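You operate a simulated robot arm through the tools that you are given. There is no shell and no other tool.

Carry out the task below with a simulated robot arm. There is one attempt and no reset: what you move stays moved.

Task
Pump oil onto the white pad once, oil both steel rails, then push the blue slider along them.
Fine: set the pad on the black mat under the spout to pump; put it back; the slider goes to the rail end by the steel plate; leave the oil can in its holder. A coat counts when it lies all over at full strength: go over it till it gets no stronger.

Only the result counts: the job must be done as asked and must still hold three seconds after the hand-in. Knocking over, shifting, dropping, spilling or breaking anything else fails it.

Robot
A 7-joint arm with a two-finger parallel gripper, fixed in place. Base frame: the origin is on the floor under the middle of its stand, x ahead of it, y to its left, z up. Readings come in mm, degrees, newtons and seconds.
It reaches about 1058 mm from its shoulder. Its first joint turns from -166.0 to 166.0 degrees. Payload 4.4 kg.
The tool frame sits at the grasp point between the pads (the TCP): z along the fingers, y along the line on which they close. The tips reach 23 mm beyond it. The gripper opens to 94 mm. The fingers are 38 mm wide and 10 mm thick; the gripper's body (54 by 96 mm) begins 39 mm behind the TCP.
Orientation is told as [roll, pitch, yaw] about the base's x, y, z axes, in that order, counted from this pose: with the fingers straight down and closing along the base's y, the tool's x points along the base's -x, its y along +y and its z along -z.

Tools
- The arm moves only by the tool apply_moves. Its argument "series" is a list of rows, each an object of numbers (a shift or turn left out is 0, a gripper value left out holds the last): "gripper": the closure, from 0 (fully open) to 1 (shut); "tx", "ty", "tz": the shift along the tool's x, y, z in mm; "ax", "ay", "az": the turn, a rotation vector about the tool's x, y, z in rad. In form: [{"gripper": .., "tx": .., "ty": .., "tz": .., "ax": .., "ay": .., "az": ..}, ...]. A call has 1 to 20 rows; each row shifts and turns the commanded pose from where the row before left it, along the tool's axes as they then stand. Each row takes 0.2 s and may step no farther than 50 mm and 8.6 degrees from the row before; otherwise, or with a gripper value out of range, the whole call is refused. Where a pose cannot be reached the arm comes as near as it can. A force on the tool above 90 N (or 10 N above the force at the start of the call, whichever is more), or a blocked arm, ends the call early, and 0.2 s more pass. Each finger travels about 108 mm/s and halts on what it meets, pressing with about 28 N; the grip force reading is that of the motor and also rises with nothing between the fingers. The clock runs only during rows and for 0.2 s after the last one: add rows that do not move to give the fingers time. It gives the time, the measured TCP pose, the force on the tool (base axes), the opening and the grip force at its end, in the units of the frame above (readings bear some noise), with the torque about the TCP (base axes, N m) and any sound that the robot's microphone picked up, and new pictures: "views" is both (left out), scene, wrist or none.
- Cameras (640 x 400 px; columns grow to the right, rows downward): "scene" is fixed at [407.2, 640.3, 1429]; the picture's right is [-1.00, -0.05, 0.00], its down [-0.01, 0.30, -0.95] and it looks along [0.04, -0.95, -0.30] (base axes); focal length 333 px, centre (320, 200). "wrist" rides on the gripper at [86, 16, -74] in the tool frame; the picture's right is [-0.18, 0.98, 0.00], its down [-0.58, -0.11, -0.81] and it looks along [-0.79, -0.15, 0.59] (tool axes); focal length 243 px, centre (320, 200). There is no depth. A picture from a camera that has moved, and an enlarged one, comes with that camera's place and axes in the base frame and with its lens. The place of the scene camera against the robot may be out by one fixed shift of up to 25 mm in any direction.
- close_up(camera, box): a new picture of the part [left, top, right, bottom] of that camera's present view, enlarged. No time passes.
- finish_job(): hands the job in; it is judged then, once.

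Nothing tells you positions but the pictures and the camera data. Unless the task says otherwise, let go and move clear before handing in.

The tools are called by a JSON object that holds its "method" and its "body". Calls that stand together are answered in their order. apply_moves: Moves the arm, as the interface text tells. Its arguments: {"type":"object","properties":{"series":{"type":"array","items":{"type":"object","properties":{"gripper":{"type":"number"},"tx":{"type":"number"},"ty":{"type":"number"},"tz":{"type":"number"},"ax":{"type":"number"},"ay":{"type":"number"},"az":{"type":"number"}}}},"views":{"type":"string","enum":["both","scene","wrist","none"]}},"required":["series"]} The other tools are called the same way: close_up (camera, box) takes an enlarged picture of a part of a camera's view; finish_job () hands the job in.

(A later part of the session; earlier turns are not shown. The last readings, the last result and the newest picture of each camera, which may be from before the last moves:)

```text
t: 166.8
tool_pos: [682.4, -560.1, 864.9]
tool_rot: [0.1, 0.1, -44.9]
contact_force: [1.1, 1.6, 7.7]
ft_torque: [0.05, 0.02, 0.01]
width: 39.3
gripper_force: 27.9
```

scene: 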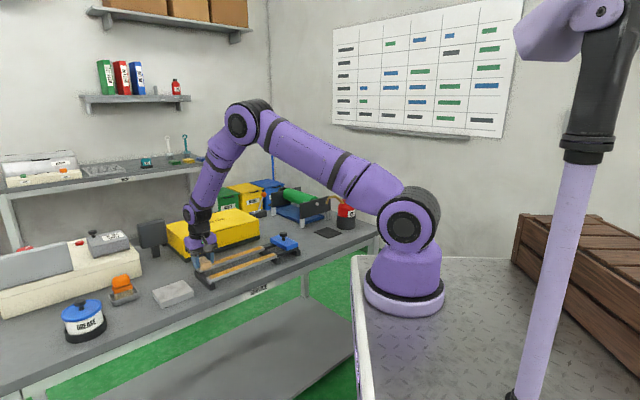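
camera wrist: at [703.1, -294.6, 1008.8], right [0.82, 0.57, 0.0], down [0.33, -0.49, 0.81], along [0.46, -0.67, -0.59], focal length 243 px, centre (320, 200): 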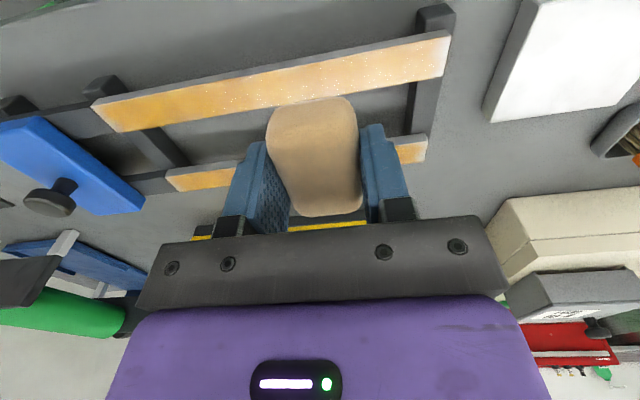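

{"method": "apply_moves", "body": {"series": [{"tz": 0.3}, {"ty": 14}, {"ty": -14}, {"ty": 14}, {"ty": -14}, {"ty": 14}, {"ty": 14}, {"ty": 14}, {"ty": 14}, {"ty": 14}, {}], "views": "none"}}

{"method": "apply_moves", "body": {"series": [{"tz": -35}, {"tz": -40}, {"tx": 40, "tz": -10}, {"tx": 45}, {"tx": 45}, {"tx": 30}, {}], "views": "wrist"}}

{"method": "close_up", "body": {"camera": "scene", "box": [190, 230, 300, 295]}}

{"method": "close_up", "body": {"camera": "scene", "box": [195, 250, 235, 285]}}

{"method": "close_up", "body": {"camera": "scene", "box": [240, 235, 300, 275]}}

```text
t: 169.2
tool_pos: [731.3, -510.4, 863.4]
tool_rot: [0.0, -0.1, -45.0]
contact_force: [-2.5, -2.3, 15.1]
ft_torque: [-0.05, 0.0, -0.02]
width: 39.1
gripper_force: 28.5
```

```text
t: 170.8
tool_pos: [616.9, -396.7, 948.2]
tool_rot: [0.0, 0.0, -45.0]
contact_force: [-0.5, 0.8, 0.0]
ft_torque: [-0.01, 0.03, 0.02]
width: 39.3
gripper_force: 27.8
camera wrist: at [566.3, -323.4, 1023.4], right [0.82, 0.57, 0.0], down [0.33, -0.49, 0.81], along [0.46, -0.67, -0.59], focal length 243 px, centre (320, 200)
```

wrist: 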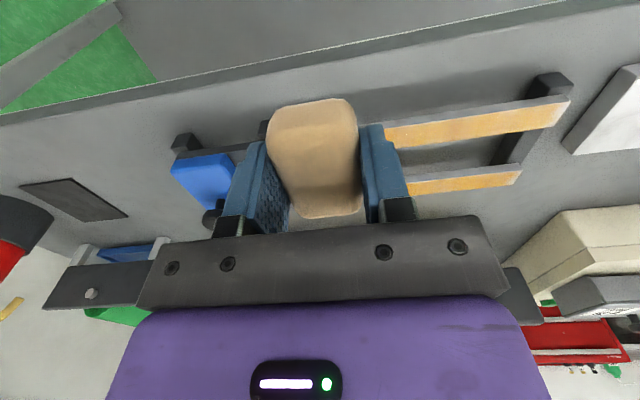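

```text
5.82 times, centred on (245, 262) of scene
camera zoom: at [407.2, 640.3, 1429.0], right [-1.0, -0.05, 0.0], down [-0.01, 0.3, -0.95], along [0.04, -0.95, -0.3], focal length 1936 px, centre (756, -164)
```

zoom: 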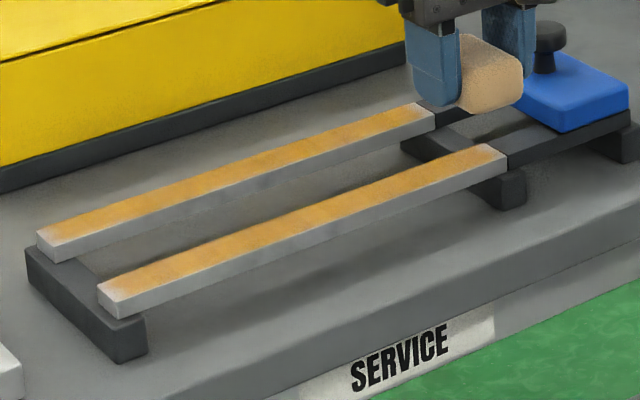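

```text
11.43 times, centred on (215, 268) of scene
camera zoom: at [407.2, 640.3, 1429.0], right [-1.0, -0.05, 0.0], down [-0.01, 0.3, -0.95], along [0.04, -0.95, -0.3], focal length 3804 px, centre (1520, -571)
```

zoom: 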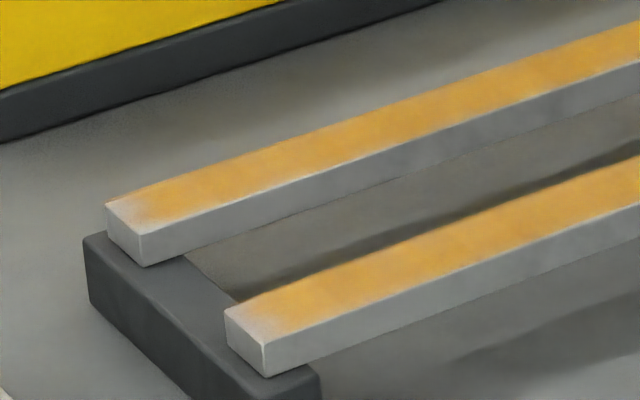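

```text
10.00 times, centred on (270, 255) of scene
camera zoom: at [407.2, 640.3, 1429.0], right [-1.0, -0.05, 0.0], down [-0.01, 0.3, -0.95], along [0.04, -0.95, -0.3], focal length 3328 px, centre (820, -350)
```

zoom: 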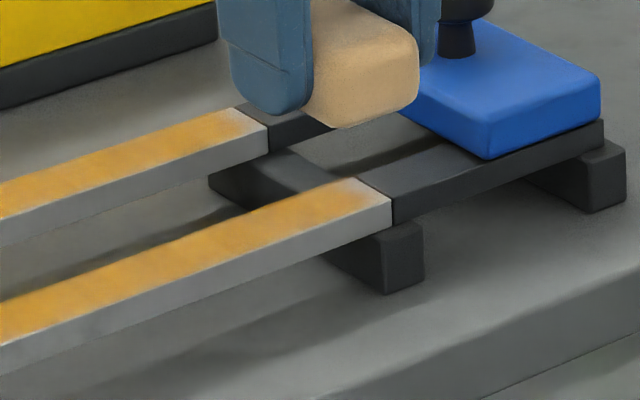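

The coats are unchanged by the extra passes — both rails are at full strength. Now I carry the pad back to its home spot.

{"method": "apply_moves", "body": {"series": [{"tx": -12.3, "ty": -38.6}, {"tx": -12.3, "ty": -38.6}, {"tx": -12.3, "ty": -38.6}, {"tx": -12.3, "ty": -38.6}, {"tx": -12.3, "ty": -38.6}, {"tx": -12.3, "ty": -38.6}, {"tx": -12.3, "ty": -38.6}, {"tz": 40}, {"tz": 40}, {"tz": 25}, {}], "views": "both"}}

{"method": "close_up", "body": {"camera": "scene", "box": [290, 210, 350, 260]}}

```text
t: 173.2
tool_pos: [490.7, -649.0, 838.8]
tool_rot: [0.0, 0.1, -45.0]
contact_force: [0.5, 0.4, -1.1]
ft_torque: [-0.06, 0.03, -0.01]
width: 39.2
gripper_force: 28.1
camera wrist: at [439.0, -575.5, 913.5], right [0.83, 0.56, 0.0], down [0.33, -0.49, 0.81], along [0.46, -0.67, -0.59], focal length 243 px, centre (320, 200)
```

scene: 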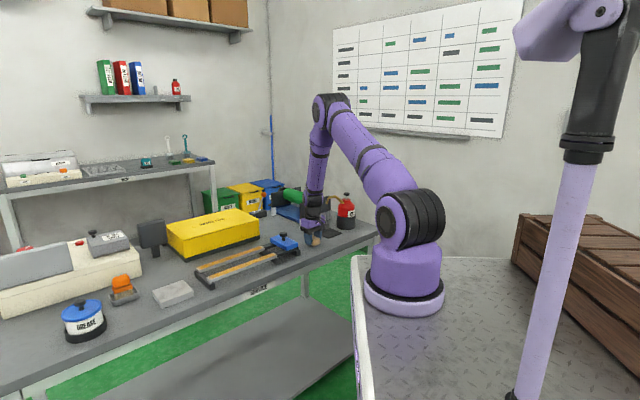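
wrist: 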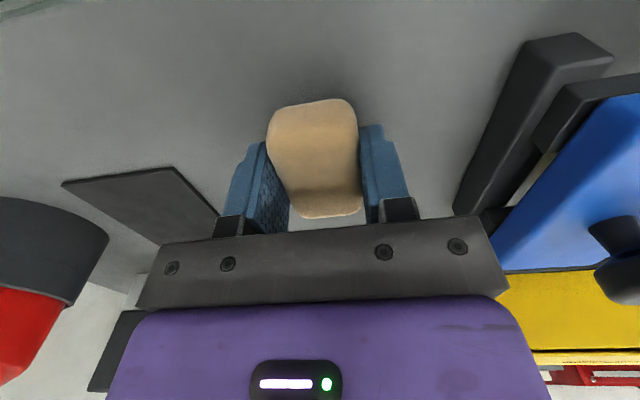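

```text
8.00 times, centred on (320, 235) of scene
camera zoom: at [407.2, 640.3, 1429.0], right [-1.0, -0.05, 0.0], down [-0.01, 0.3, -0.95], along [0.04, -0.95, -0.3], focal length 2663 px, centre (320, -80)
```

zoom: 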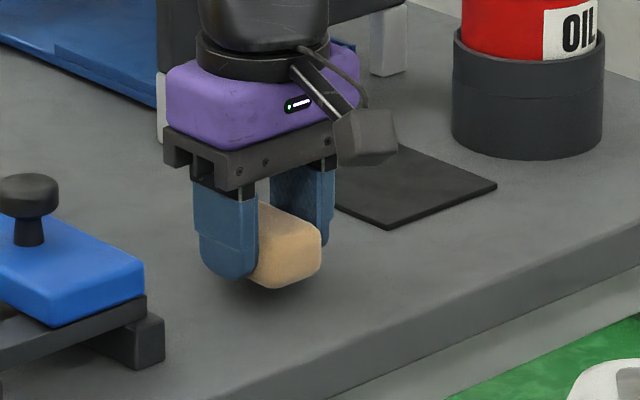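

{"method": "apply_moves", "body": {"series": [{"tz": 5}, {}], "views": "none"}}

{"method": "apply_moves", "body": {"series": [{"tz": 3}, {}], "views": "none"}}

{"method": "apply_moves", "body": {"series": [{"tz": 2}, {}], "views": "none"}}

```text
t: 173.8
tool_pos: [488.2, -648.1, 835.0]
tool_rot: [0.0, 0.0, -45.1]
contact_force: [0.1, -1.2, -0.4]
ft_torque: [0.0, 0.0, 0.01]
width: 38.9
gripper_force: 28.0
```

```text
t: 174.4
tool_pos: [487.1, -648.4, 833.1]
tool_rot: [0.0, 0.0, -45.1]
contact_force: [-0.6, 0.3, -0.9]
ft_torque: [0.02, -0.04, 0.0]
width: 39.0
gripper_force: 27.6
```

```text
t: 175.0
tool_pos: [488.3, -647.8, 830.6]
tool_rot: [0.0, -0.1, -45.0]
contact_force: [-0.2, 0.0, -0.1]
ft_torque: [0.01, 0.0, -0.03]
width: 39.2
gripper_force: 28.5
```

{"method": "apply_moves", "body": {"series": [{"ty": -0.7, "tz": 1.2}, {}], "views": "none"}}

{"method": "apply_moves", "body": {"series": [{"tz": 1}, {}], "views": "none"}}

{"method": "apply_moves", "body": {"series": [{"tz": 0.8}, {}], "views": "none"}}

```text
t: 175.6
tool_pos: [486.5, -649.0, 830.2]
tool_rot: [0.0, 0.0, -45.0]
contact_force: [-0.2, 0.6, -0.2]
ft_torque: [0.0, -0.02, -0.01]
width: 39.2
gripper_force: 28.1
```

```text
t: 176.2
tool_pos: [487.1, -649.1, 829.2]
tool_rot: [0.0, -0.1, -44.9]
contact_force: [-1.0, 0.1, -0.7]
ft_torque: [-0.01, -0.02, 0.02]
width: 39.1
gripper_force: 27.7
```

```text
t: 176.8
tool_pos: [486.9, -648.8, 828.5]
tool_rot: [-0.1, 0.1, -45.0]
contact_force: [0.4, -0.4, -0.5]
ft_torque: [-0.04, 0.03, -0.01]
width: 38.9
gripper_force: 28.2
```

{"method": "apply_moves", "body": {"series": [{"tz": 0.8}, {}], "views": "none"}}

{"method": "apply_moves", "body": {"series": [{"tz": 0.8}, {}], "views": "none"}}

```text
t: 177.4
tool_pos: [487.3, -649.2, 828.0]
tool_rot: [0.0, 0.0, -44.9]
contact_force: [0.6, 0.2, 0.1]
ft_torque: [-0.01, -0.01, -0.05]
width: 39.1
gripper_force: 28.0
```

```text
t: 178.0
tool_pos: [486.7, -647.9, 828.4]
tool_rot: [0.0, 0.0, -45.0]
contact_force: [0.5, 0.5, -0.2]
ft_torque: [0.0, 0.03, 0.02]
width: 39.0
gripper_force: 28.2
```

{"method": "apply_moves", "body": {"series": [{"tz": 0.8}, {}], "views": "none"}}

{"method": "apply_moves", "body": {"series": [{"tz": 0.8}, {}], "views": "wrist"}}

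{"method": "close_up", "body": {"camera": "scene", "box": [290, 210, 350, 260]}}

```text
t: 178.6
tool_pos: [486.8, -649.2, 827.9]
tool_rot: [0.0, -0.1, -45.0]
contact_force: [1.1, 1.8, 14.5]
ft_torque: [0.16, 0.07, 0.04]
width: 39.2
gripper_force: 27.8
```

```text
t: 179.2
tool_pos: [487.2, -649.7, 826.6]
tool_rot: [-0.1, -0.1, -45.0]
contact_force: [-2.0, 1.4, 26.9]
ft_torque: [0.16, 0.17, 0.02]
width: 39.4
gripper_force: 28.1
camera wrist: at [437.4, -575.9, 901.3], right [0.83, 0.56, 0.0], down [0.33, -0.49, 0.81], along [0.46, -0.67, -0.59], focal length 243 px, centre (320, 200)
```

wrist: 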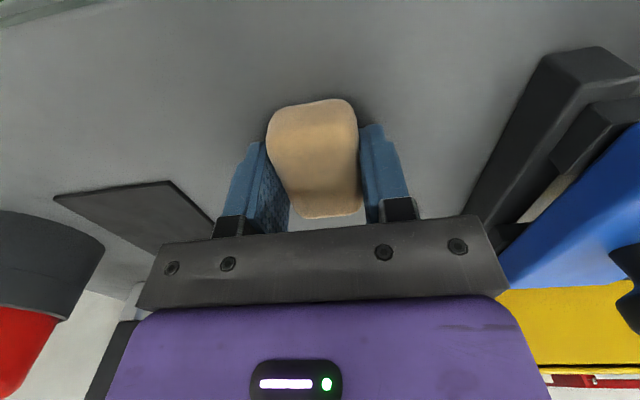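

```text
8.00 times, centred on (320, 235) of scene
camera zoom: at [407.2, 640.3, 1429.0], right [-1.0, -0.05, 0.0], down [-0.01, 0.3, -0.95], along [0.04, -0.95, -0.3], focal length 2663 px, centre (320, -80)
```

zoom: 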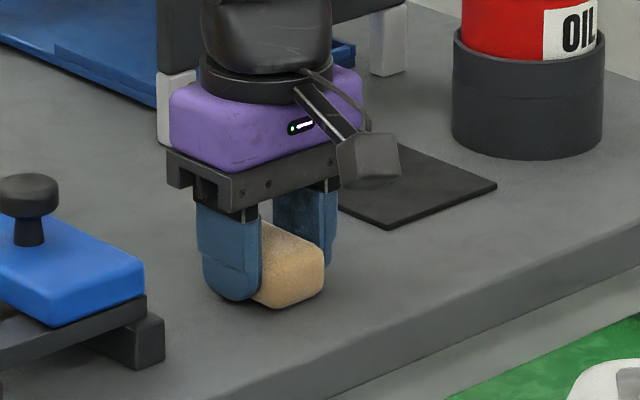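

The pad is on the bench. I ease 1 mm up, open, and rise clear.

{"method": "apply_moves", "body": {"series": [{"tz": -1}, {"gripper": 0.5}, {"gripper": 0.3}, {"gripper": 0.3}, {"tz": -20}, {"tz": -40}, {"tz": -40}, {}], "views": "both"}}

{"method": "close_up", "body": {"camera": "scene", "box": [290, 200, 350, 260]}}

{"method": "close_up", "body": {"camera": "wrist", "box": [220, 0, 420, 125]}}

```text
t: 181.0
tool_pos: [489.3, -651.2, 928.2]
tool_rot: [0.0, 0.1, -45.1]
contact_force: [0.8, -0.7, 0.1]
ft_torque: [-0.02, 0.02, 0.0]
width: 65.8
gripper_force: 0.1
camera wrist: at [438.6, -577.9, 1002.8], right [0.82, 0.57, 0.0], down [0.33, -0.49, 0.81], along [0.46, -0.66, -0.59], focal length 243 px, centre (320, 200)
```

scene: 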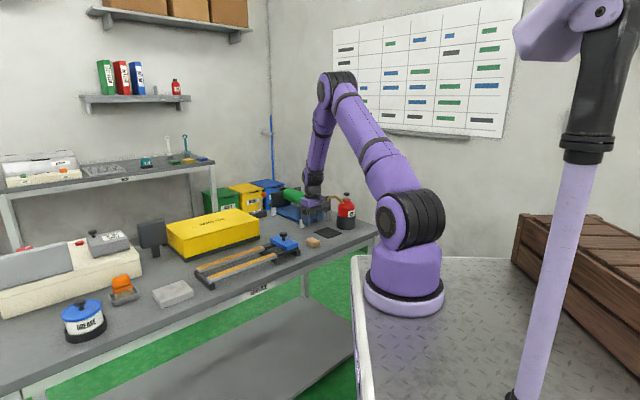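
wrist: 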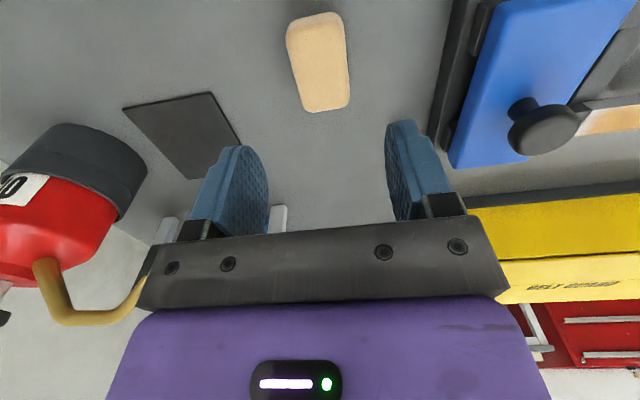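

```text
6.67 times, centred on (320, 230) of scene
camera zoom: at [407.2, 640.3, 1429.0], right [-1.0, -0.05, 0.0], down [-0.01, 0.3, -0.95], along [0.04, -0.95, -0.3], focal length 2219 px, centre (320, 0)
```

zoom: 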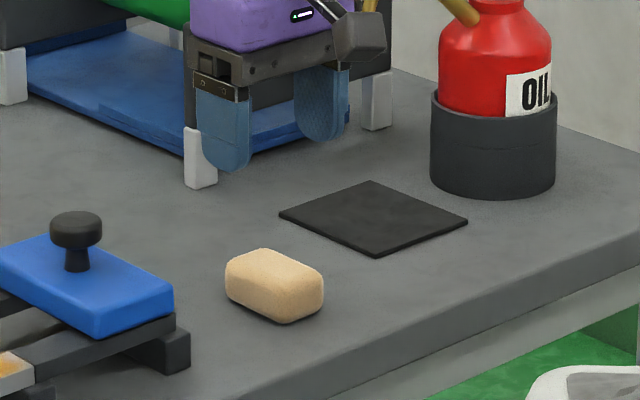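

```text
3.20 times, centred on (320, 62) of wrist
camera zoom: at [438.6, -577.9, 1002.8], right [0.82, 0.57, 0.0], down [0.33, -0.49, 0.81], along [0.46, -0.66, -0.59], focal length 776 px, centre (320, 640)
```

zoom: 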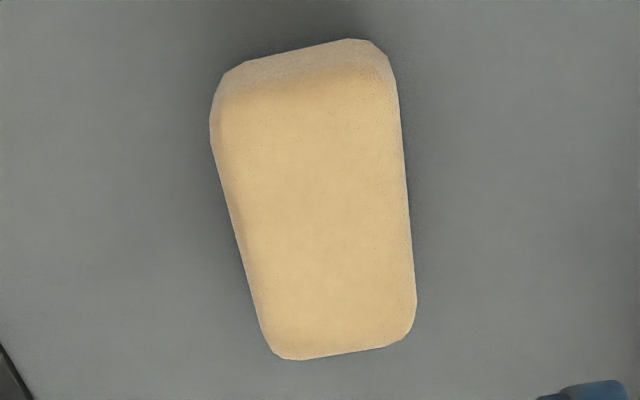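

The pad is back precisely at its home spot. Next the slider: I move above its knob (u≈17, v≈835) to measure it before pushing.

{"method": "apply_moves", "body": {"series": [{"tz": -40}, {"tx": -9.6, "ty": 43.7}, {"tx": -9.6, "ty": 43.7}, {"tx": -9.6, "ty": 43.7}, {}], "views": "both"}}

{"method": "close_up", "body": {"camera": "wrist", "box": [220, 0, 420, 160]}}

```text
t: 182.2
tool_pos: [603.2, -577.6, 969.6]
tool_rot: [-0.1, 0.0, -44.9]
contact_force: [-0.5, -0.1, -0.5]
ft_torque: [0.0, -0.02, 0.05]
width: 66.1
gripper_force: 0.1
camera wrist: at [552.7, -504.5, 1043.6], right [0.83, 0.56, 0.0], down [0.33, -0.49, 0.81], along [0.46, -0.67, -0.59], focal length 243 px, centre (320, 200)
```

scene: 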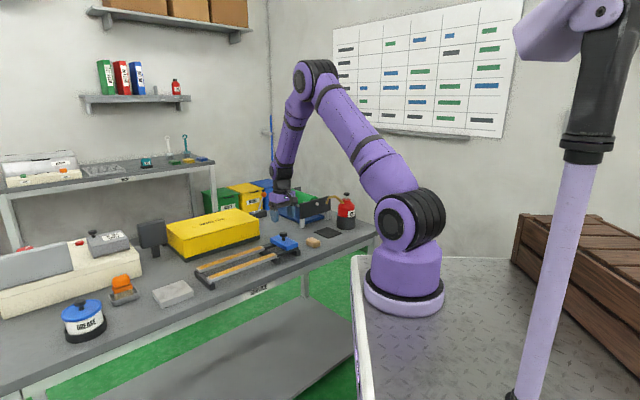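
wrist: 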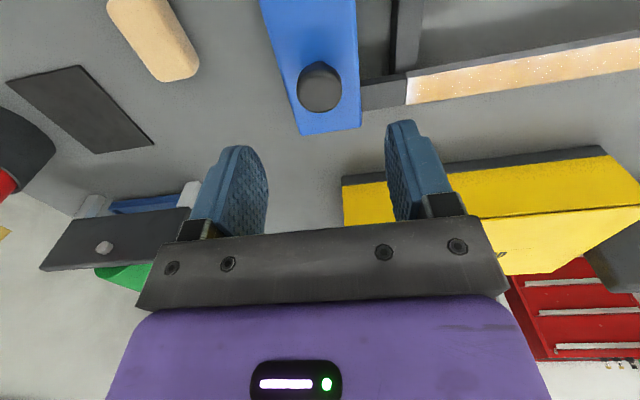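

```text
2.50 times, centred on (320, 80) of wrist
camera zoom: at [552.7, -504.5, 1043.6], right [0.83, 0.56, 0.0], down [0.33, -0.49, 0.81], along [0.46, -0.67, -0.59], focal length 606 px, centre (320, 500)
```

zoom: 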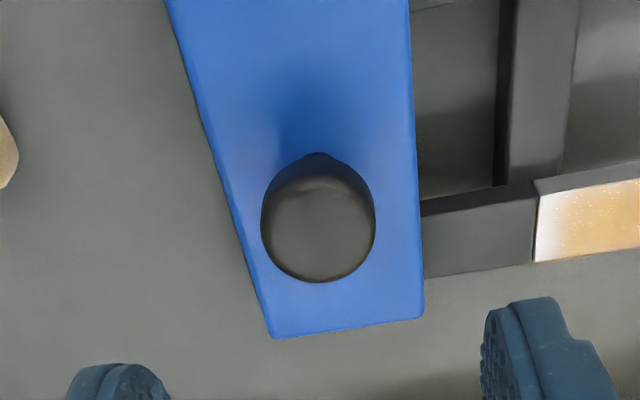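

The knob is directly below: about 30 mm across, top near z≈888. I lower the open fingers around it, keeping the tips above the slider's plate.

{"method": "apply_moves", "body": {"series": [{"tx": -2, "tz": 40}, {"tz": 25}, {}], "views": "both"}}

{"method": "close_up", "body": {"camera": "wrist", "box": [220, 40, 420, 200]}}

{"method": "close_up", "body": {"camera": "scene", "box": [250, 205, 310, 255]}}

```text
t: 183.0
tool_pos: [603.9, -577.5, 903.5]
tool_rot: [0.1, 0.1, -45.0]
contact_force: [-0.8, -1.2, -0.3]
ft_torque: [0.0, 0.02, 0.02]
width: 65.8
gripper_force: 0.1
camera wrist: at [553.0, -505.4, 978.1], right [0.82, 0.57, 0.0], down [0.33, -0.49, 0.81], along [0.46, -0.67, -0.59], focal length 243 px, centre (320, 200)
```

scene: 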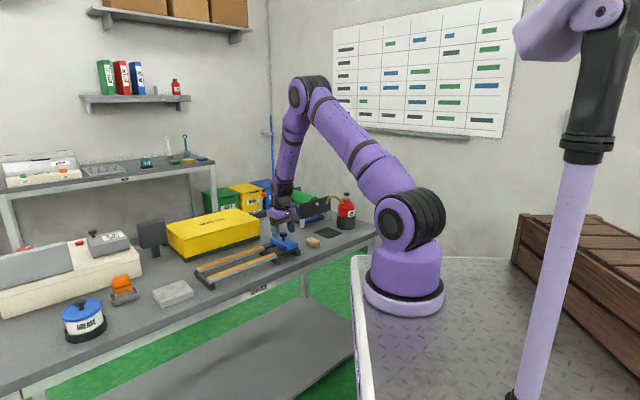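
wrist: 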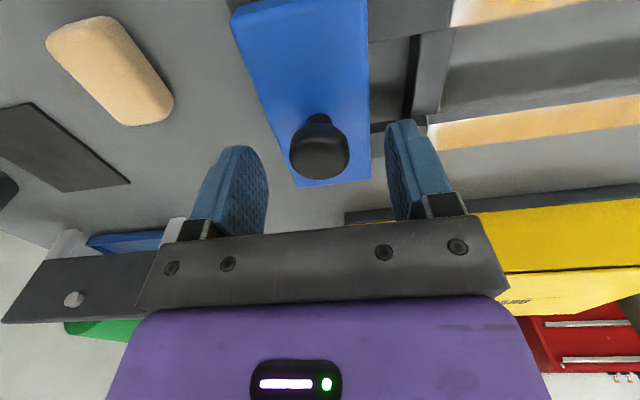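

```text
2.50 times, centred on (320, 120) of wrist
camera zoom: at [553.0, -505.4, 978.1], right [0.82, 0.57, 0.0], down [0.33, -0.49, 0.81], along [0.46, -0.67, -0.59], focal length 606 px, centre (320, 400)
```

zoom: 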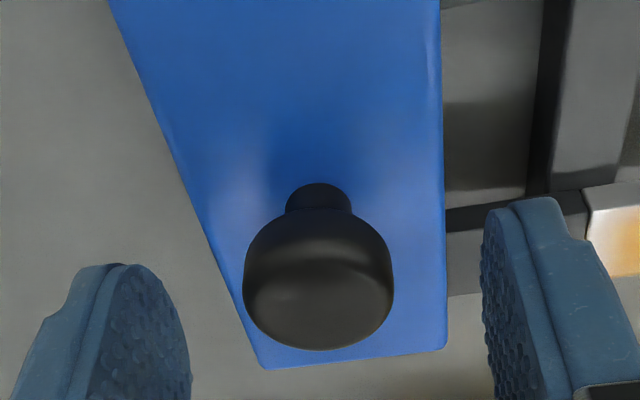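

```text
8.00 times, centred on (280, 230) of scene
camera zoom: at [407.2, 640.3, 1429.0], right [-1.0, -0.05, 0.0], down [-0.01, 0.3, -0.95], along [0.04, -0.95, -0.3], focal length 2663 px, centre (640, -40)
```

zoom: 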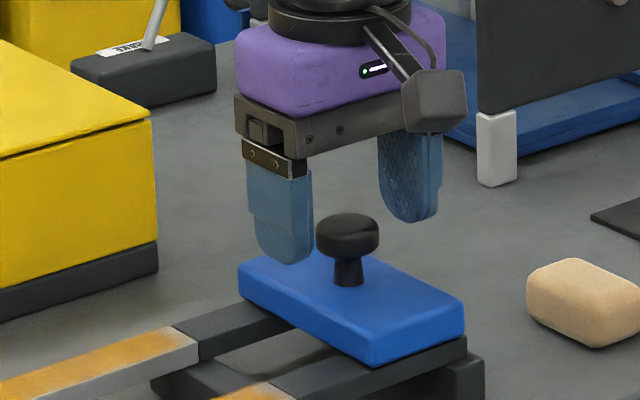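

The fingertips are level with the knob's top. I lower another 12 mm and narrow the fingers to a loose straddle around the knob.

{"method": "apply_moves", "body": {"series": [{"tx": 1, "tz": 6}, {"tz": 6}, {}, {"gripper": 0.5}, {"gripper": 0.6}, {}], "views": "both"}}

{"method": "close_up", "body": {"camera": "wrist", "box": [220, 60, 420, 220]}}

{"method": "close_up", "body": {"camera": "scene", "box": [250, 205, 310, 255]}}

```text
t: 184.4
tool_pos: [601.4, -576.3, 890.6]
tool_rot: [0.0, -0.1, -45.0]
contact_force: [-0.3, 0.0, -0.4]
ft_torque: [0.0, -0.02, 0.04]
width: 37.7
gripper_force: 0.2
camera wrist: at [550.9, -503.4, 965.9], right [0.82, 0.57, 0.0], down [0.33, -0.49, 0.81], along [0.46, -0.67, -0.59], focal length 243 px, centre (320, 200)
```

scene: 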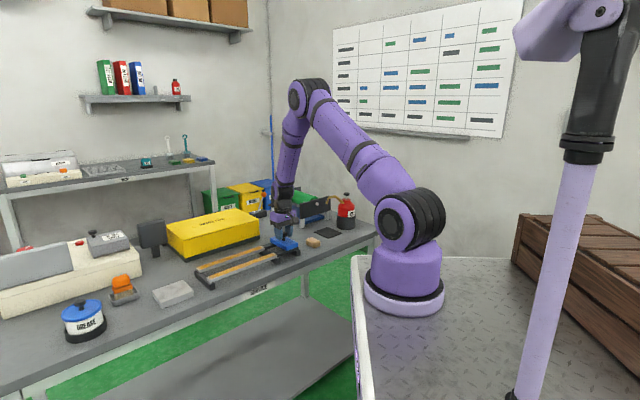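
wrist: 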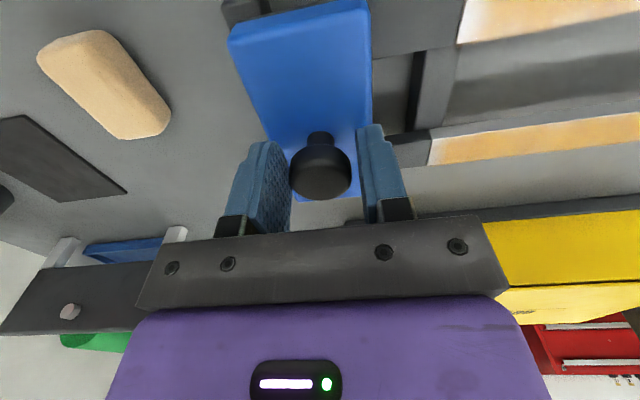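

```text
2.50 times, centred on (320, 140) of wrist
camera zoom: at [550.9, -503.4, 965.9], right [0.82, 0.57, 0.0], down [0.33, -0.49, 0.81], along [0.46, -0.67, -0.59], focal length 606 px, centre (320, 350)
```

zoom: 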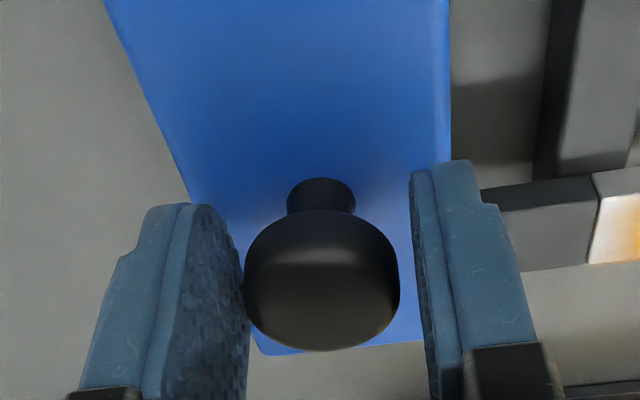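

```text
8.00 times, centred on (280, 230) of scene
camera zoom: at [407.2, 640.3, 1429.0], right [-1.0, -0.05, 0.0], down [-0.01, 0.3, -0.95], along [0.04, -0.95, -0.3], focal length 2663 px, centre (640, -40)
```

zoom: 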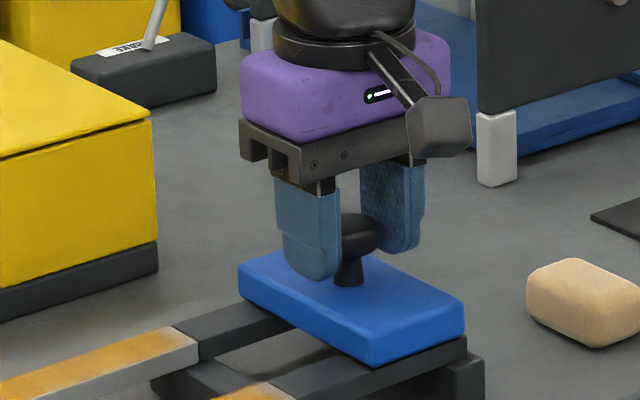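

The knob is loosely between the fingers. I push along the rails toward the plate, first 40 mm, checking force and motion.

{"method": "apply_moves", "body": {"series": [{"ty": 8}, {"ty": 10}, {"ty": 10}, {"ty": 10}, {}], "views": "both"}}

{"method": "close_up", "body": {"camera": "scene", "box": [190, 205, 310, 290]}}

```text
t: 185.6
tool_pos: [628.9, -551.3, 890.9]
tool_rot: [-0.1, -0.1, -45.1]
contact_force: [-1.0, 0.6, -0.4]
ft_torque: [0.01, -0.02, 0.0]
width: 37.7
gripper_force: 0.4
camera wrist: at [578.5, -477.7, 964.7], right [0.82, 0.57, 0.0], down [0.33, -0.49, 0.81], along [0.46, -0.67, -0.59], focal length 243 px, centre (320, 200)
```

scene: 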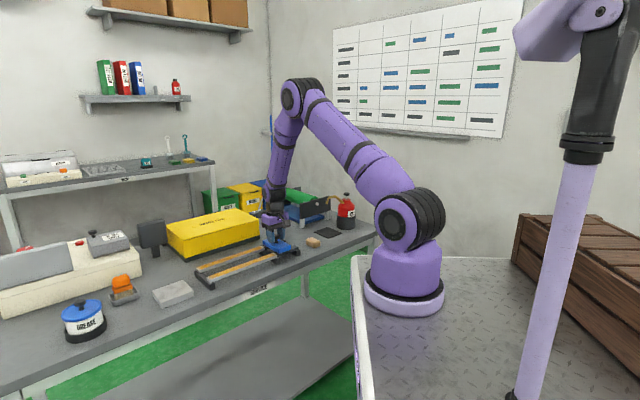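
wrist: 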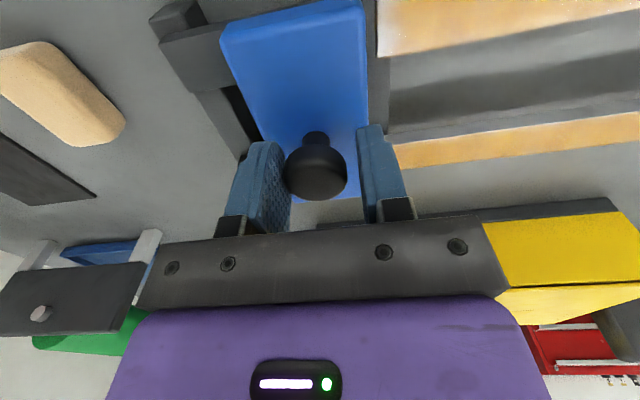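

```text
4.71 times, centred on (250, 248) of scene
camera zoom: at [407.2, 640.3, 1429.0], right [-1.0, -0.05, 0.0], down [-0.01, 0.3, -0.95], along [0.04, -0.95, -0.3], focal length 1566 px, centre (649, -24)
```

zoom: 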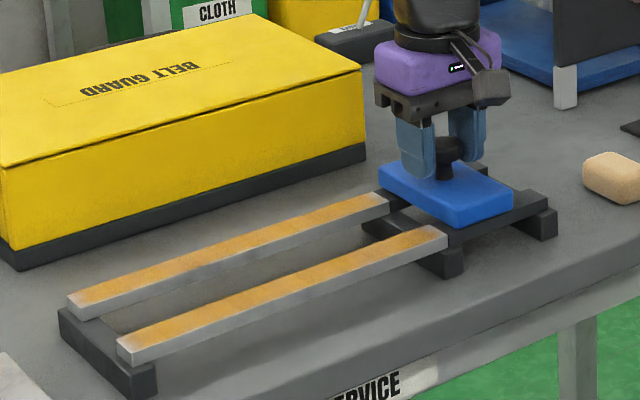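

The slider moves freely with the knob. I continue pushing steadily along the oiled rails.

{"method": "apply_moves", "body": {"series": [{"ty": 10}, {"ty": 10}, {"ty": 10}, {"ty": 10}, {"ty": 10}, {"ty": 10}, {"ty": 10}, {"ty": 10}, {"ty": 10}, {"ty": 10}, {}], "views": "both"}}

{"method": "close_up", "body": {"camera": "scene", "box": [190, 205, 310, 290]}}

```text
t: 188.0
tool_pos: [699.5, -480.1, 891.4]
tool_rot: [0.0, 0.0, -45.0]
contact_force: [0.1, -0.7, -0.4]
ft_torque: [-0.01, 0.02, -0.02]
width: 37.7
gripper_force: 0.3
camera wrist: at [648.8, -407.4, 966.0], right [0.82, 0.57, 0.0], down [0.33, -0.49, 0.81], along [0.46, -0.67, -0.59], focal length 243 px, centre (320, 200)
```

scene: 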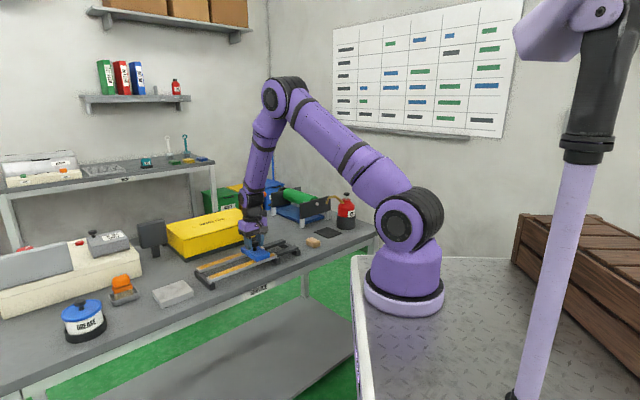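
wrist: 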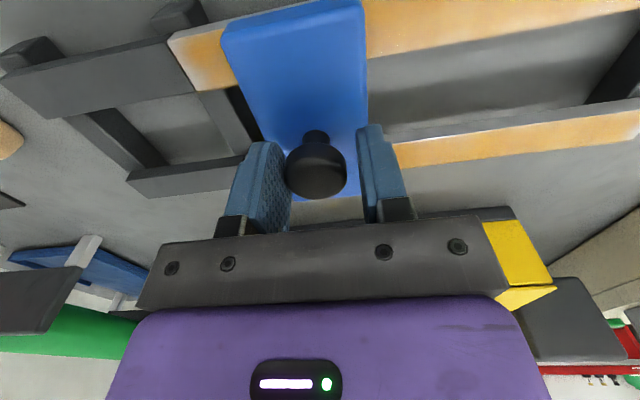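

```text
4.71 times, centred on (250, 248) of scene
camera zoom: at [407.2, 640.3, 1429.0], right [-1.0, -0.05, 0.0], down [-0.01, 0.3, -0.95], along [0.04, -0.95, -0.3], focal length 1566 px, centre (649, -24)
```

zoom: 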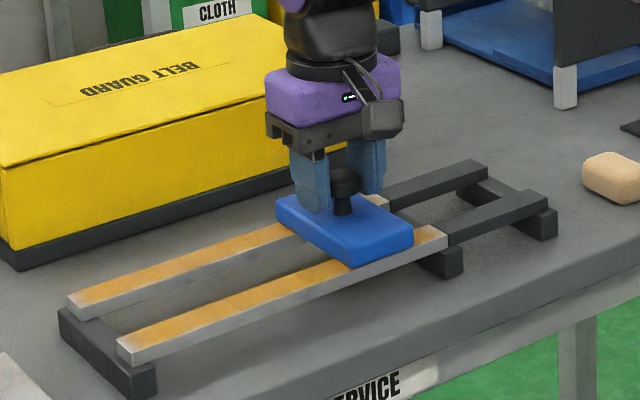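

Smooth and low force. The leading edge has roughly 175 mm left; I push 140 mm more and check.

{"method": "apply_moves", "body": {"series": [{"ty": 10}, {"ty": 10}, {"ty": 10}, {"ty": 10}, {"ty": 10}, {"ty": 10}, {"ty": 10}, {"ty": 10}, {"ty": 10}, {"ty": 10}, {"ty": 10}, {"ty": 10}, {"ty": 10}, {"ty": 10}, {}], "views": "both"}}

{"method": "close_up", "body": {"camera": "scene", "box": [180, 215, 270, 290]}}

{"method": "close_up", "body": {"camera": "wrist", "box": [200, 0, 520, 200]}}

```text
t: 191.2
tool_pos: [798.7, -381.7, 890.3]
tool_rot: [0.0, 0.0, -45.0]
contact_force: [-0.4, 0.5, 0.3]
ft_torque: [-0.02, -0.02, -0.01]
width: 37.9
gripper_force: 0.1
camera wrist: at [748.8, -307.9, 965.2], right [0.83, 0.56, 0.0], down [0.33, -0.49, 0.81], along [0.46, -0.67, -0.59], focal length 243 px, centre (320, 200)
```

scene: 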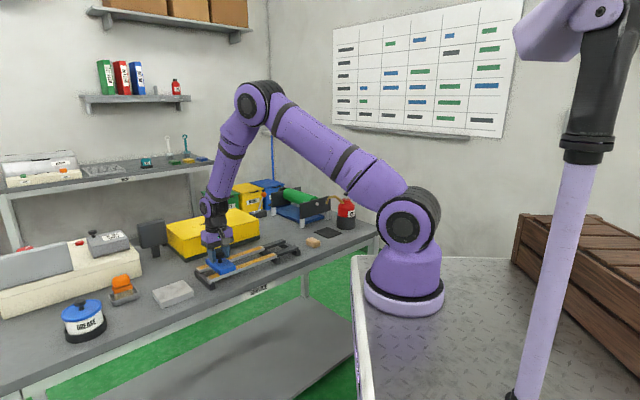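
wrist: 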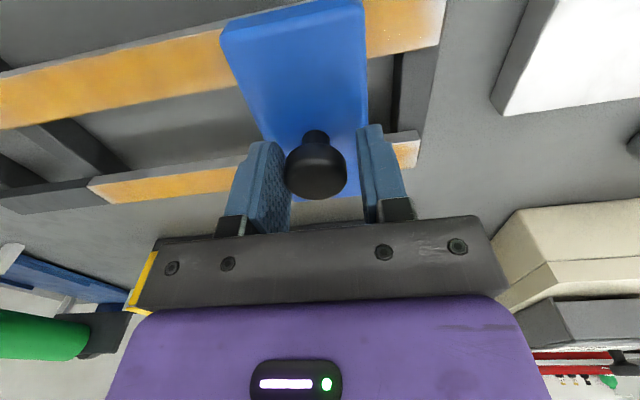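

```text
5.33 times, centred on (225, 252) of scene
camera zoom: at [407.2, 640.3, 1429.0], right [-1.0, -0.05, 0.0], down [-0.01, 0.3, -0.95], along [0.04, -0.95, -0.3], focal length 1775 px, centre (827, -80)
```

zoom: 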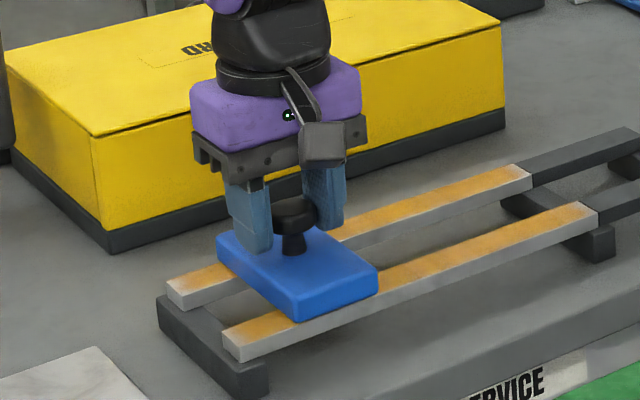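

```text
2.00 times, centred on (360, 100) of wrist
camera zoom: at [748.8, -307.9, 965.2], right [0.83, 0.56, 0.0], down [0.33, -0.49, 0.81], along [0.46, -0.67, -0.59], focal length 485 px, centre (240, 400)
```

zoom: 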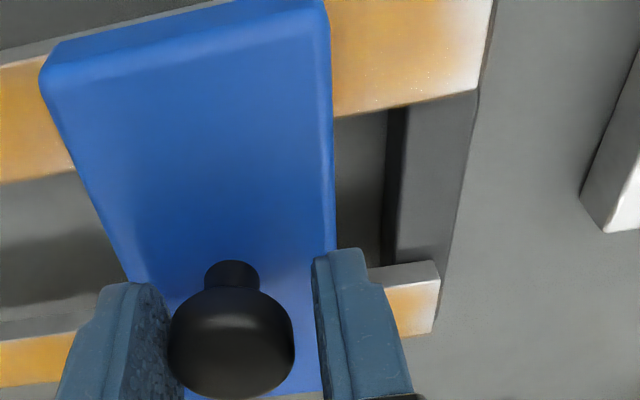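

About 35–40 mm remain to the rail end. I push 28 mm more in small steps and check.

{"method": "apply_moves", "body": {"series": [{"ty": 7}, {"ty": 7}, {"ty": 7}, {"ty": 7}, {}], "views": "both"}}

{"method": "close_up", "body": {"camera": "scene", "box": [180, 225, 250, 290]}}

{"method": "close_up", "body": {"camera": "wrist", "box": [200, 0, 520, 200]}}

```text
t: 192.4
tool_pos: [817.4, -362.9, 890.2]
tool_rot: [0.0, 0.0, -45.0]
contact_force: [0.5, 0.7, 0.5]
ft_torque: [-0.04, 0.03, 0.03]
width: 37.5
gripper_force: 0.2
camera wrist: at [767.5, -288.9, 965.2], right [0.82, 0.57, 0.0], down [0.33, -0.49, 0.81], along [0.46, -0.67, -0.59], focal length 243 px, centre (320, 200)
```

scene: 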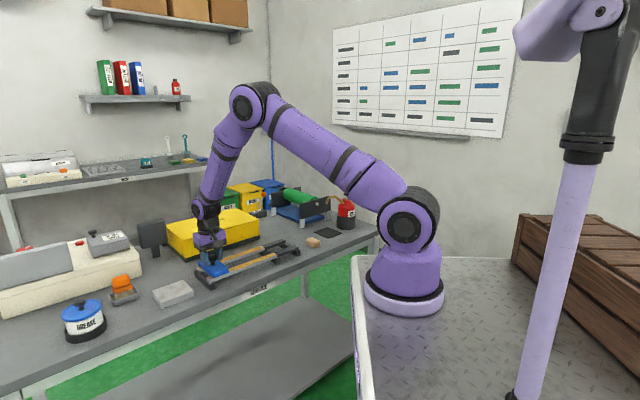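
wrist: 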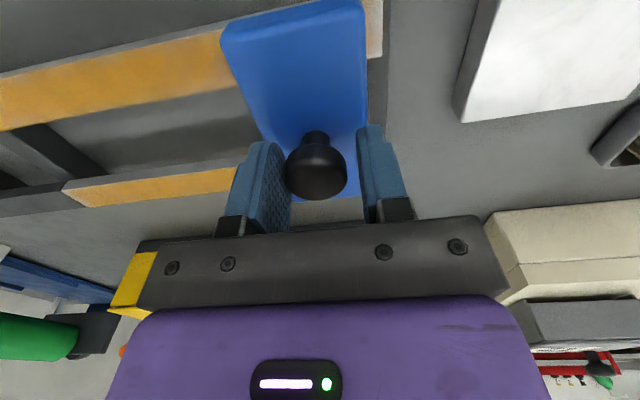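

```text
6.15 times, centred on (215, 258) of scene
camera zoom: at [407.2, 640.3, 1429.0], right [-1.0, -0.05, 0.0], down [-0.01, 0.3, -0.95], along [0.04, -0.95, -0.3], focal length 2048 px, centre (966, -154)
```

zoom: 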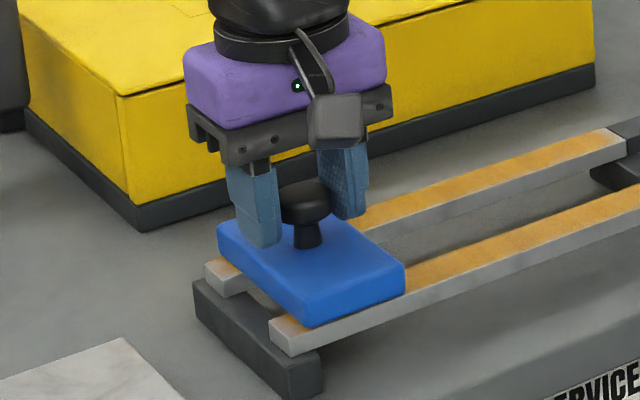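

```text
2.00 times, centred on (360, 100) of wrist
camera zoom: at [767.5, -288.9, 965.2], right [0.82, 0.57, 0.0], down [0.33, -0.49, 0.81], along [0.46, -0.67, -0.59], focal length 485 px, centre (240, 400)
```

zoom: 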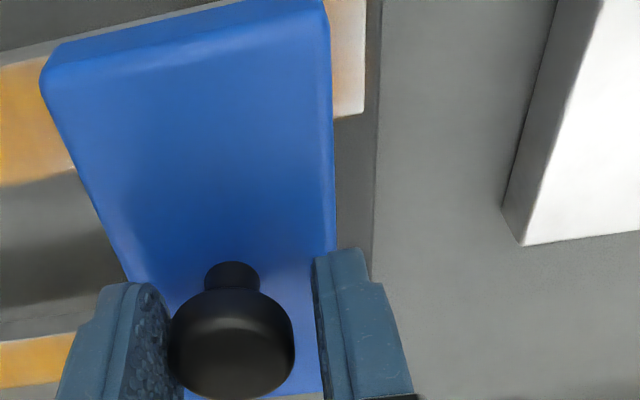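

About 10 mm of rail still shows ahead of the slider. I continue in 3 mm steps watching force for a stop.

{"method": "apply_moves", "body": {"series": [{"ty": 3}, {"ty": 3}, {}], "views": "none"}}

{"method": "close_up", "body": {"camera": "wrist", "box": [200, 0, 520, 200]}}

{"method": "close_up", "body": {"camera": "scene", "box": [190, 240, 240, 285]}}

```text
t: 193.2
tool_pos: [822.2, -357.5, 891.5]
tool_rot: [-0.1, 0.0, -45.1]
contact_force: [0.0, -2.0, 0.2]
ft_torque: [0.0, 0.03, 0.05]
width: 38.2
gripper_force: 0.5
```

```text
2.00 times, centred on (360, 100) of wrist
camera zoom: at [771.8, -283.8, 966.1], right [0.83, 0.56, 0.0], down [0.33, -0.49, 0.81], along [0.46, -0.67, -0.59], focal length 485 px, centre (240, 400)
```

zoom: 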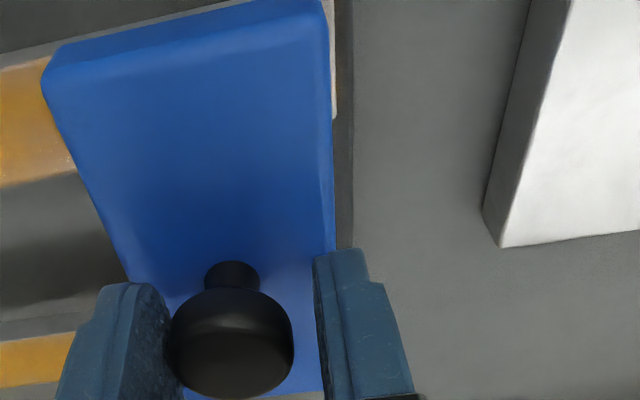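

```text
8.89 times, centred on (215, 262) of scene
camera zoom: at [407.2, 640.3, 1429.0], right [-1.0, -0.05, 0.0], down [-0.01, 0.3, -0.95], along [0.04, -0.95, -0.3], focal length 2958 px, centre (1253, -356)
```

zoom: 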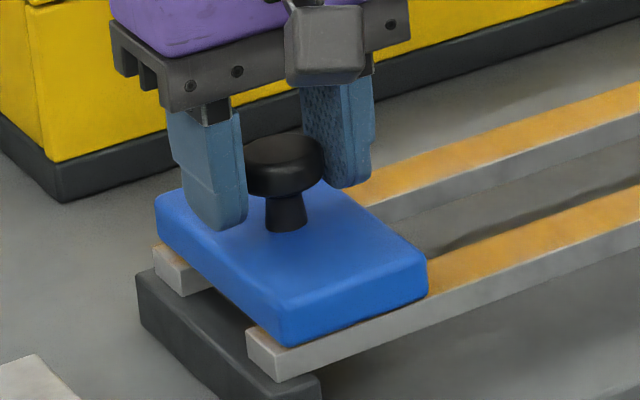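

{"method": "close_up", "body": {"camera": "scene", "box": [203, 262, 227, 282]}}

{"method": "close_up", "body": {"camera": "wrist", "box": [330, 0, 410, 60]}}

```text
16.00 times, centred on (215, 272) of scene
camera zoom: at [407.2, 640.3, 1429.0], right [-1.0, -0.05, 0.0], down [-0.01, 0.3, -0.95], along [0.04, -0.95, -0.3], focal length 5325 px, centre (2000, -952)
```

zoom: 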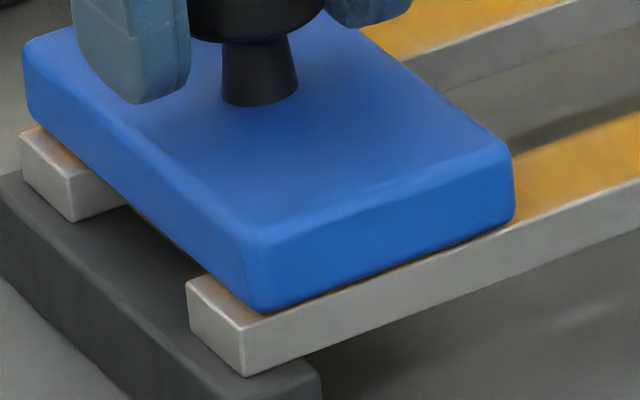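

```text
6.67 times, centred on (370, 30) of wrist
camera zoom: at [771.8, -283.8, 966.1], right [0.83, 0.56, 0.0], down [0.33, -0.49, 0.81], along [0.46, -0.67, -0.59], focal length 1618 px, centre (-13, 1333)
```

zoom: 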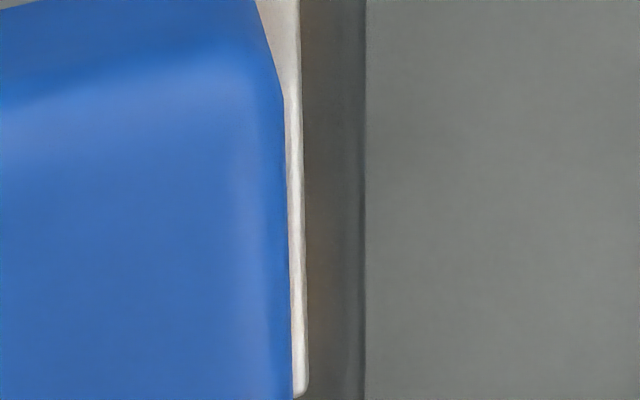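

There's still roughly 8–10 mm of rail visible ahead of the slider. I push on in 3 mm steps.

{"method": "apply_moves", "body": {"series": [{"ty": 3}, {"ty": 2}, {}], "views": "none"}}

{"method": "close_up", "body": {"camera": "scene", "box": [203, 262, 227, 282]}}

{"method": "close_up", "body": {"camera": "wrist", "box": [200, 0, 520, 200]}}

```text
t: 194.0
tool_pos: [825.3, -354.5, 891.1]
tool_rot: [0.0, 0.0, -45.1]
contact_force: [-9.8, -8.0, 3.1]
ft_torque: [-0.09, 0.27, -0.08]
width: 43.3
gripper_force: 6.2
```

```text
16.00 times, centred on (215, 272) of scene
camera zoom: at [407.2, 640.3, 1429.0], right [-1.0, -0.05, 0.0], down [-0.01, 0.3, -0.95], along [0.04, -0.95, -0.3], focal length 5325 px, centre (2000, -952)
```

zoom: 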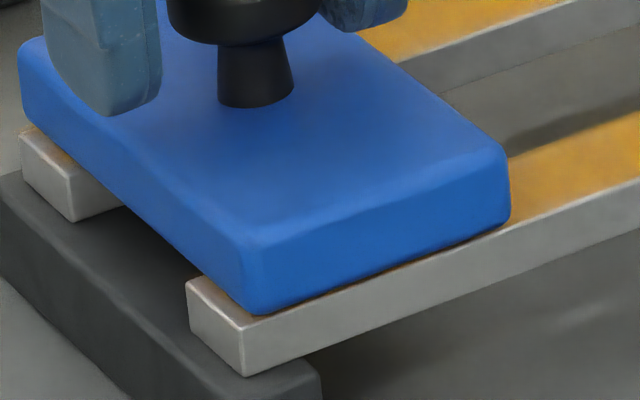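

```text
2.00 times, centred on (360, 100) of wrist
camera zoom: at [774.6, -281.1, 965.5], right [0.83, 0.56, 0.0], down [0.33, -0.49, 0.81], along [0.45, -0.67, -0.59], focal length 485 px, centre (240, 400)
```

zoom: 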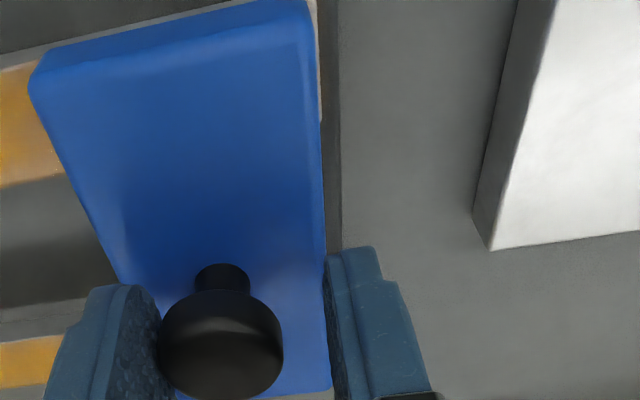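

The slider has met resistance (13 N, finger yielding) — it seems to be the end stop. I push 3 mm more to confirm it no longer moves.

{"method": "apply_moves", "body": {"series": [{"ty": 2}, {"ty": 1}, {}], "views": "none"}}

{"method": "close_up", "body": {"camera": "scene", "box": [203, 262, 227, 282]}}

```text
t: 194.8
tool_pos: [826.3, -352.7, 891.3]
tool_rot: [0.1, -0.1, -45.0]
contact_force: [-17.0, -13.4, 6.6]
ft_torque: [-0.25, 0.43, -0.13]
width: 47.0
gripper_force: 11.0
```

```text
16.00 times, centred on (215, 272) of scene
camera zoom: at [407.2, 640.3, 1429.0], right [-1.0, -0.05, 0.0], down [-0.01, 0.3, -0.95], along [0.04, -0.95, -0.3], focal length 5325 px, centre (2000, -952)
```

zoom: 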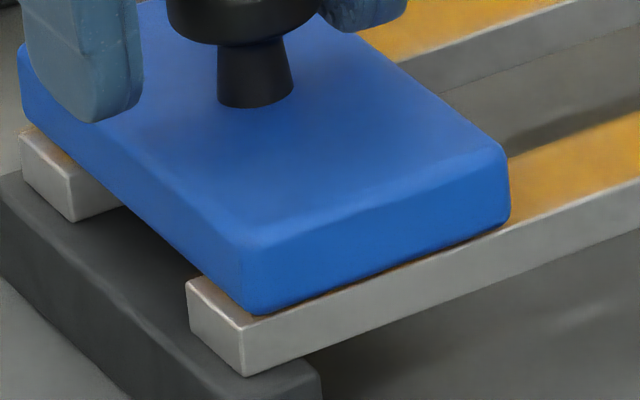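

The slider is hard against its end stop and doesn't move further. I relax the push, open the fingers, and rise clear.

{"method": "apply_moves", "body": {"series": [{"ty": -4}, {"ty": -4, "gripper": 0.4}, {"gripper": 0.3}, {"gripper": 0.3}, {"tz": -20}, {"tz": -40}, {"tz": -45}, {"tx": 40, "tz": -30}, {"tx": 45}, {"tx": 45}, {}], "views": "both"}}

{"method": "close_up", "body": {"camera": "scene", "box": [180, 215, 310, 290]}}

{"method": "close_up", "body": {"camera": "scene", "box": [290, 180, 370, 260]}}

{"method": "close_up", "body": {"camera": "wrist", "box": [0, 0, 640, 200]}}

```text
t: 197.2
tool_pos: [731.4, -264.4, 1025.9]
tool_rot: [0.0, 0.1, -44.9]
contact_force: [-0.5, 0.6, 0.3]
ft_torque: [0.04, 0.0, 0.01]
width: 65.5
gripper_force: 0.0
camera wrist: at [679.7, -190.5, 1101.6], right [0.83, 0.56, 0.0], down [0.33, -0.49, 0.81], along [0.46, -0.67, -0.59], focal length 243 px, centre (320, 200)
```

scene: 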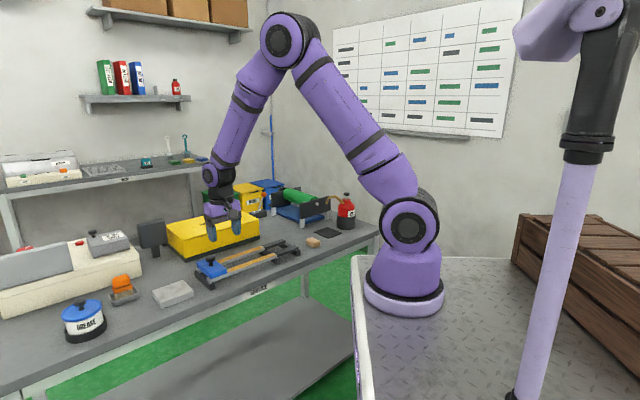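
wrist: 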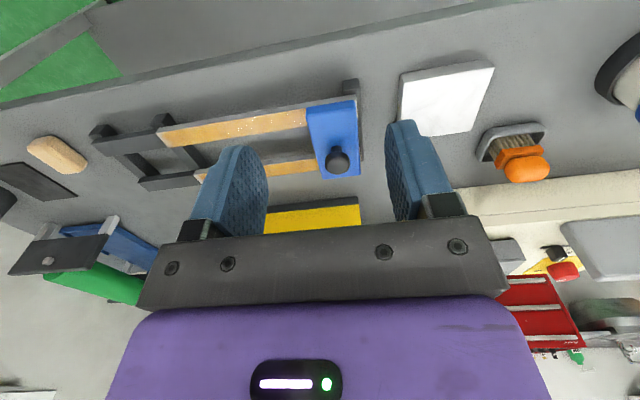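

```text
4.92 times, centred on (245, 252) of scene
camera zoom: at [407.2, 640.3, 1429.0], right [-1.0, -0.05, 0.0], down [-0.01, 0.3, -0.95], along [0.04, -0.95, -0.3], focal length 1639 px, centre (689, -58)
```

zoom: 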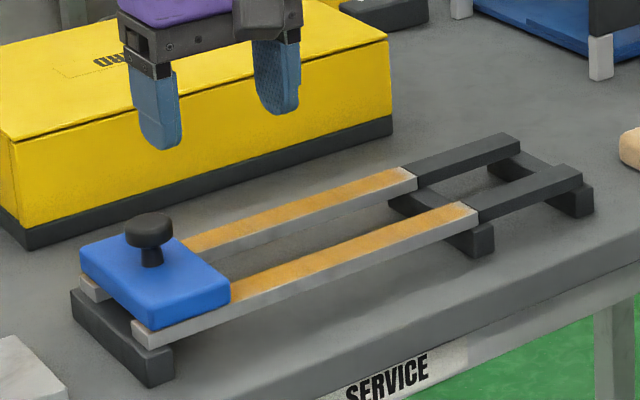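

```text
5.00 times, centred on (330, 220) of scene
camera zoom: at [407.2, 640.3, 1429.0], right [-1.0, -0.05, 0.0], down [-0.01, 0.3, -0.95], along [0.04, -0.95, -0.3], focal length 1664 px, centre (270, 100)
```

zoom: 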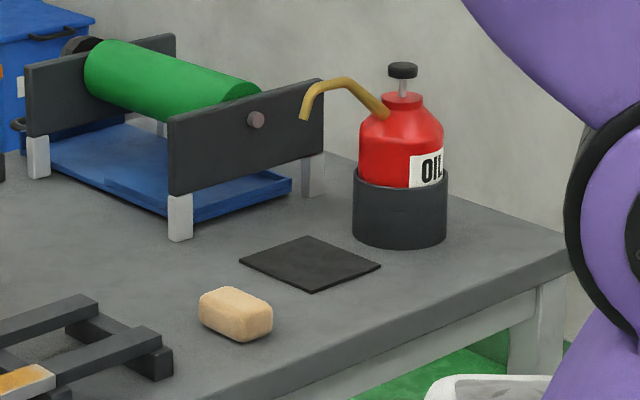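

```text
1.00 times, centred on (320, 100) of wrist (not enlarged: the box is as wide or as high as the picture)
camera zoom: at [679.7, -190.5, 1101.6], right [0.83, 0.56, 0.0], down [0.33, -0.49, 0.81], along [0.46, -0.67, -0.59], focal length 243 px, centre (320, 300)
```

zoom: 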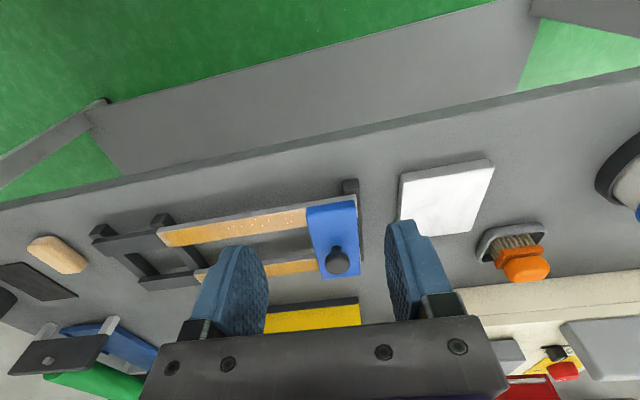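

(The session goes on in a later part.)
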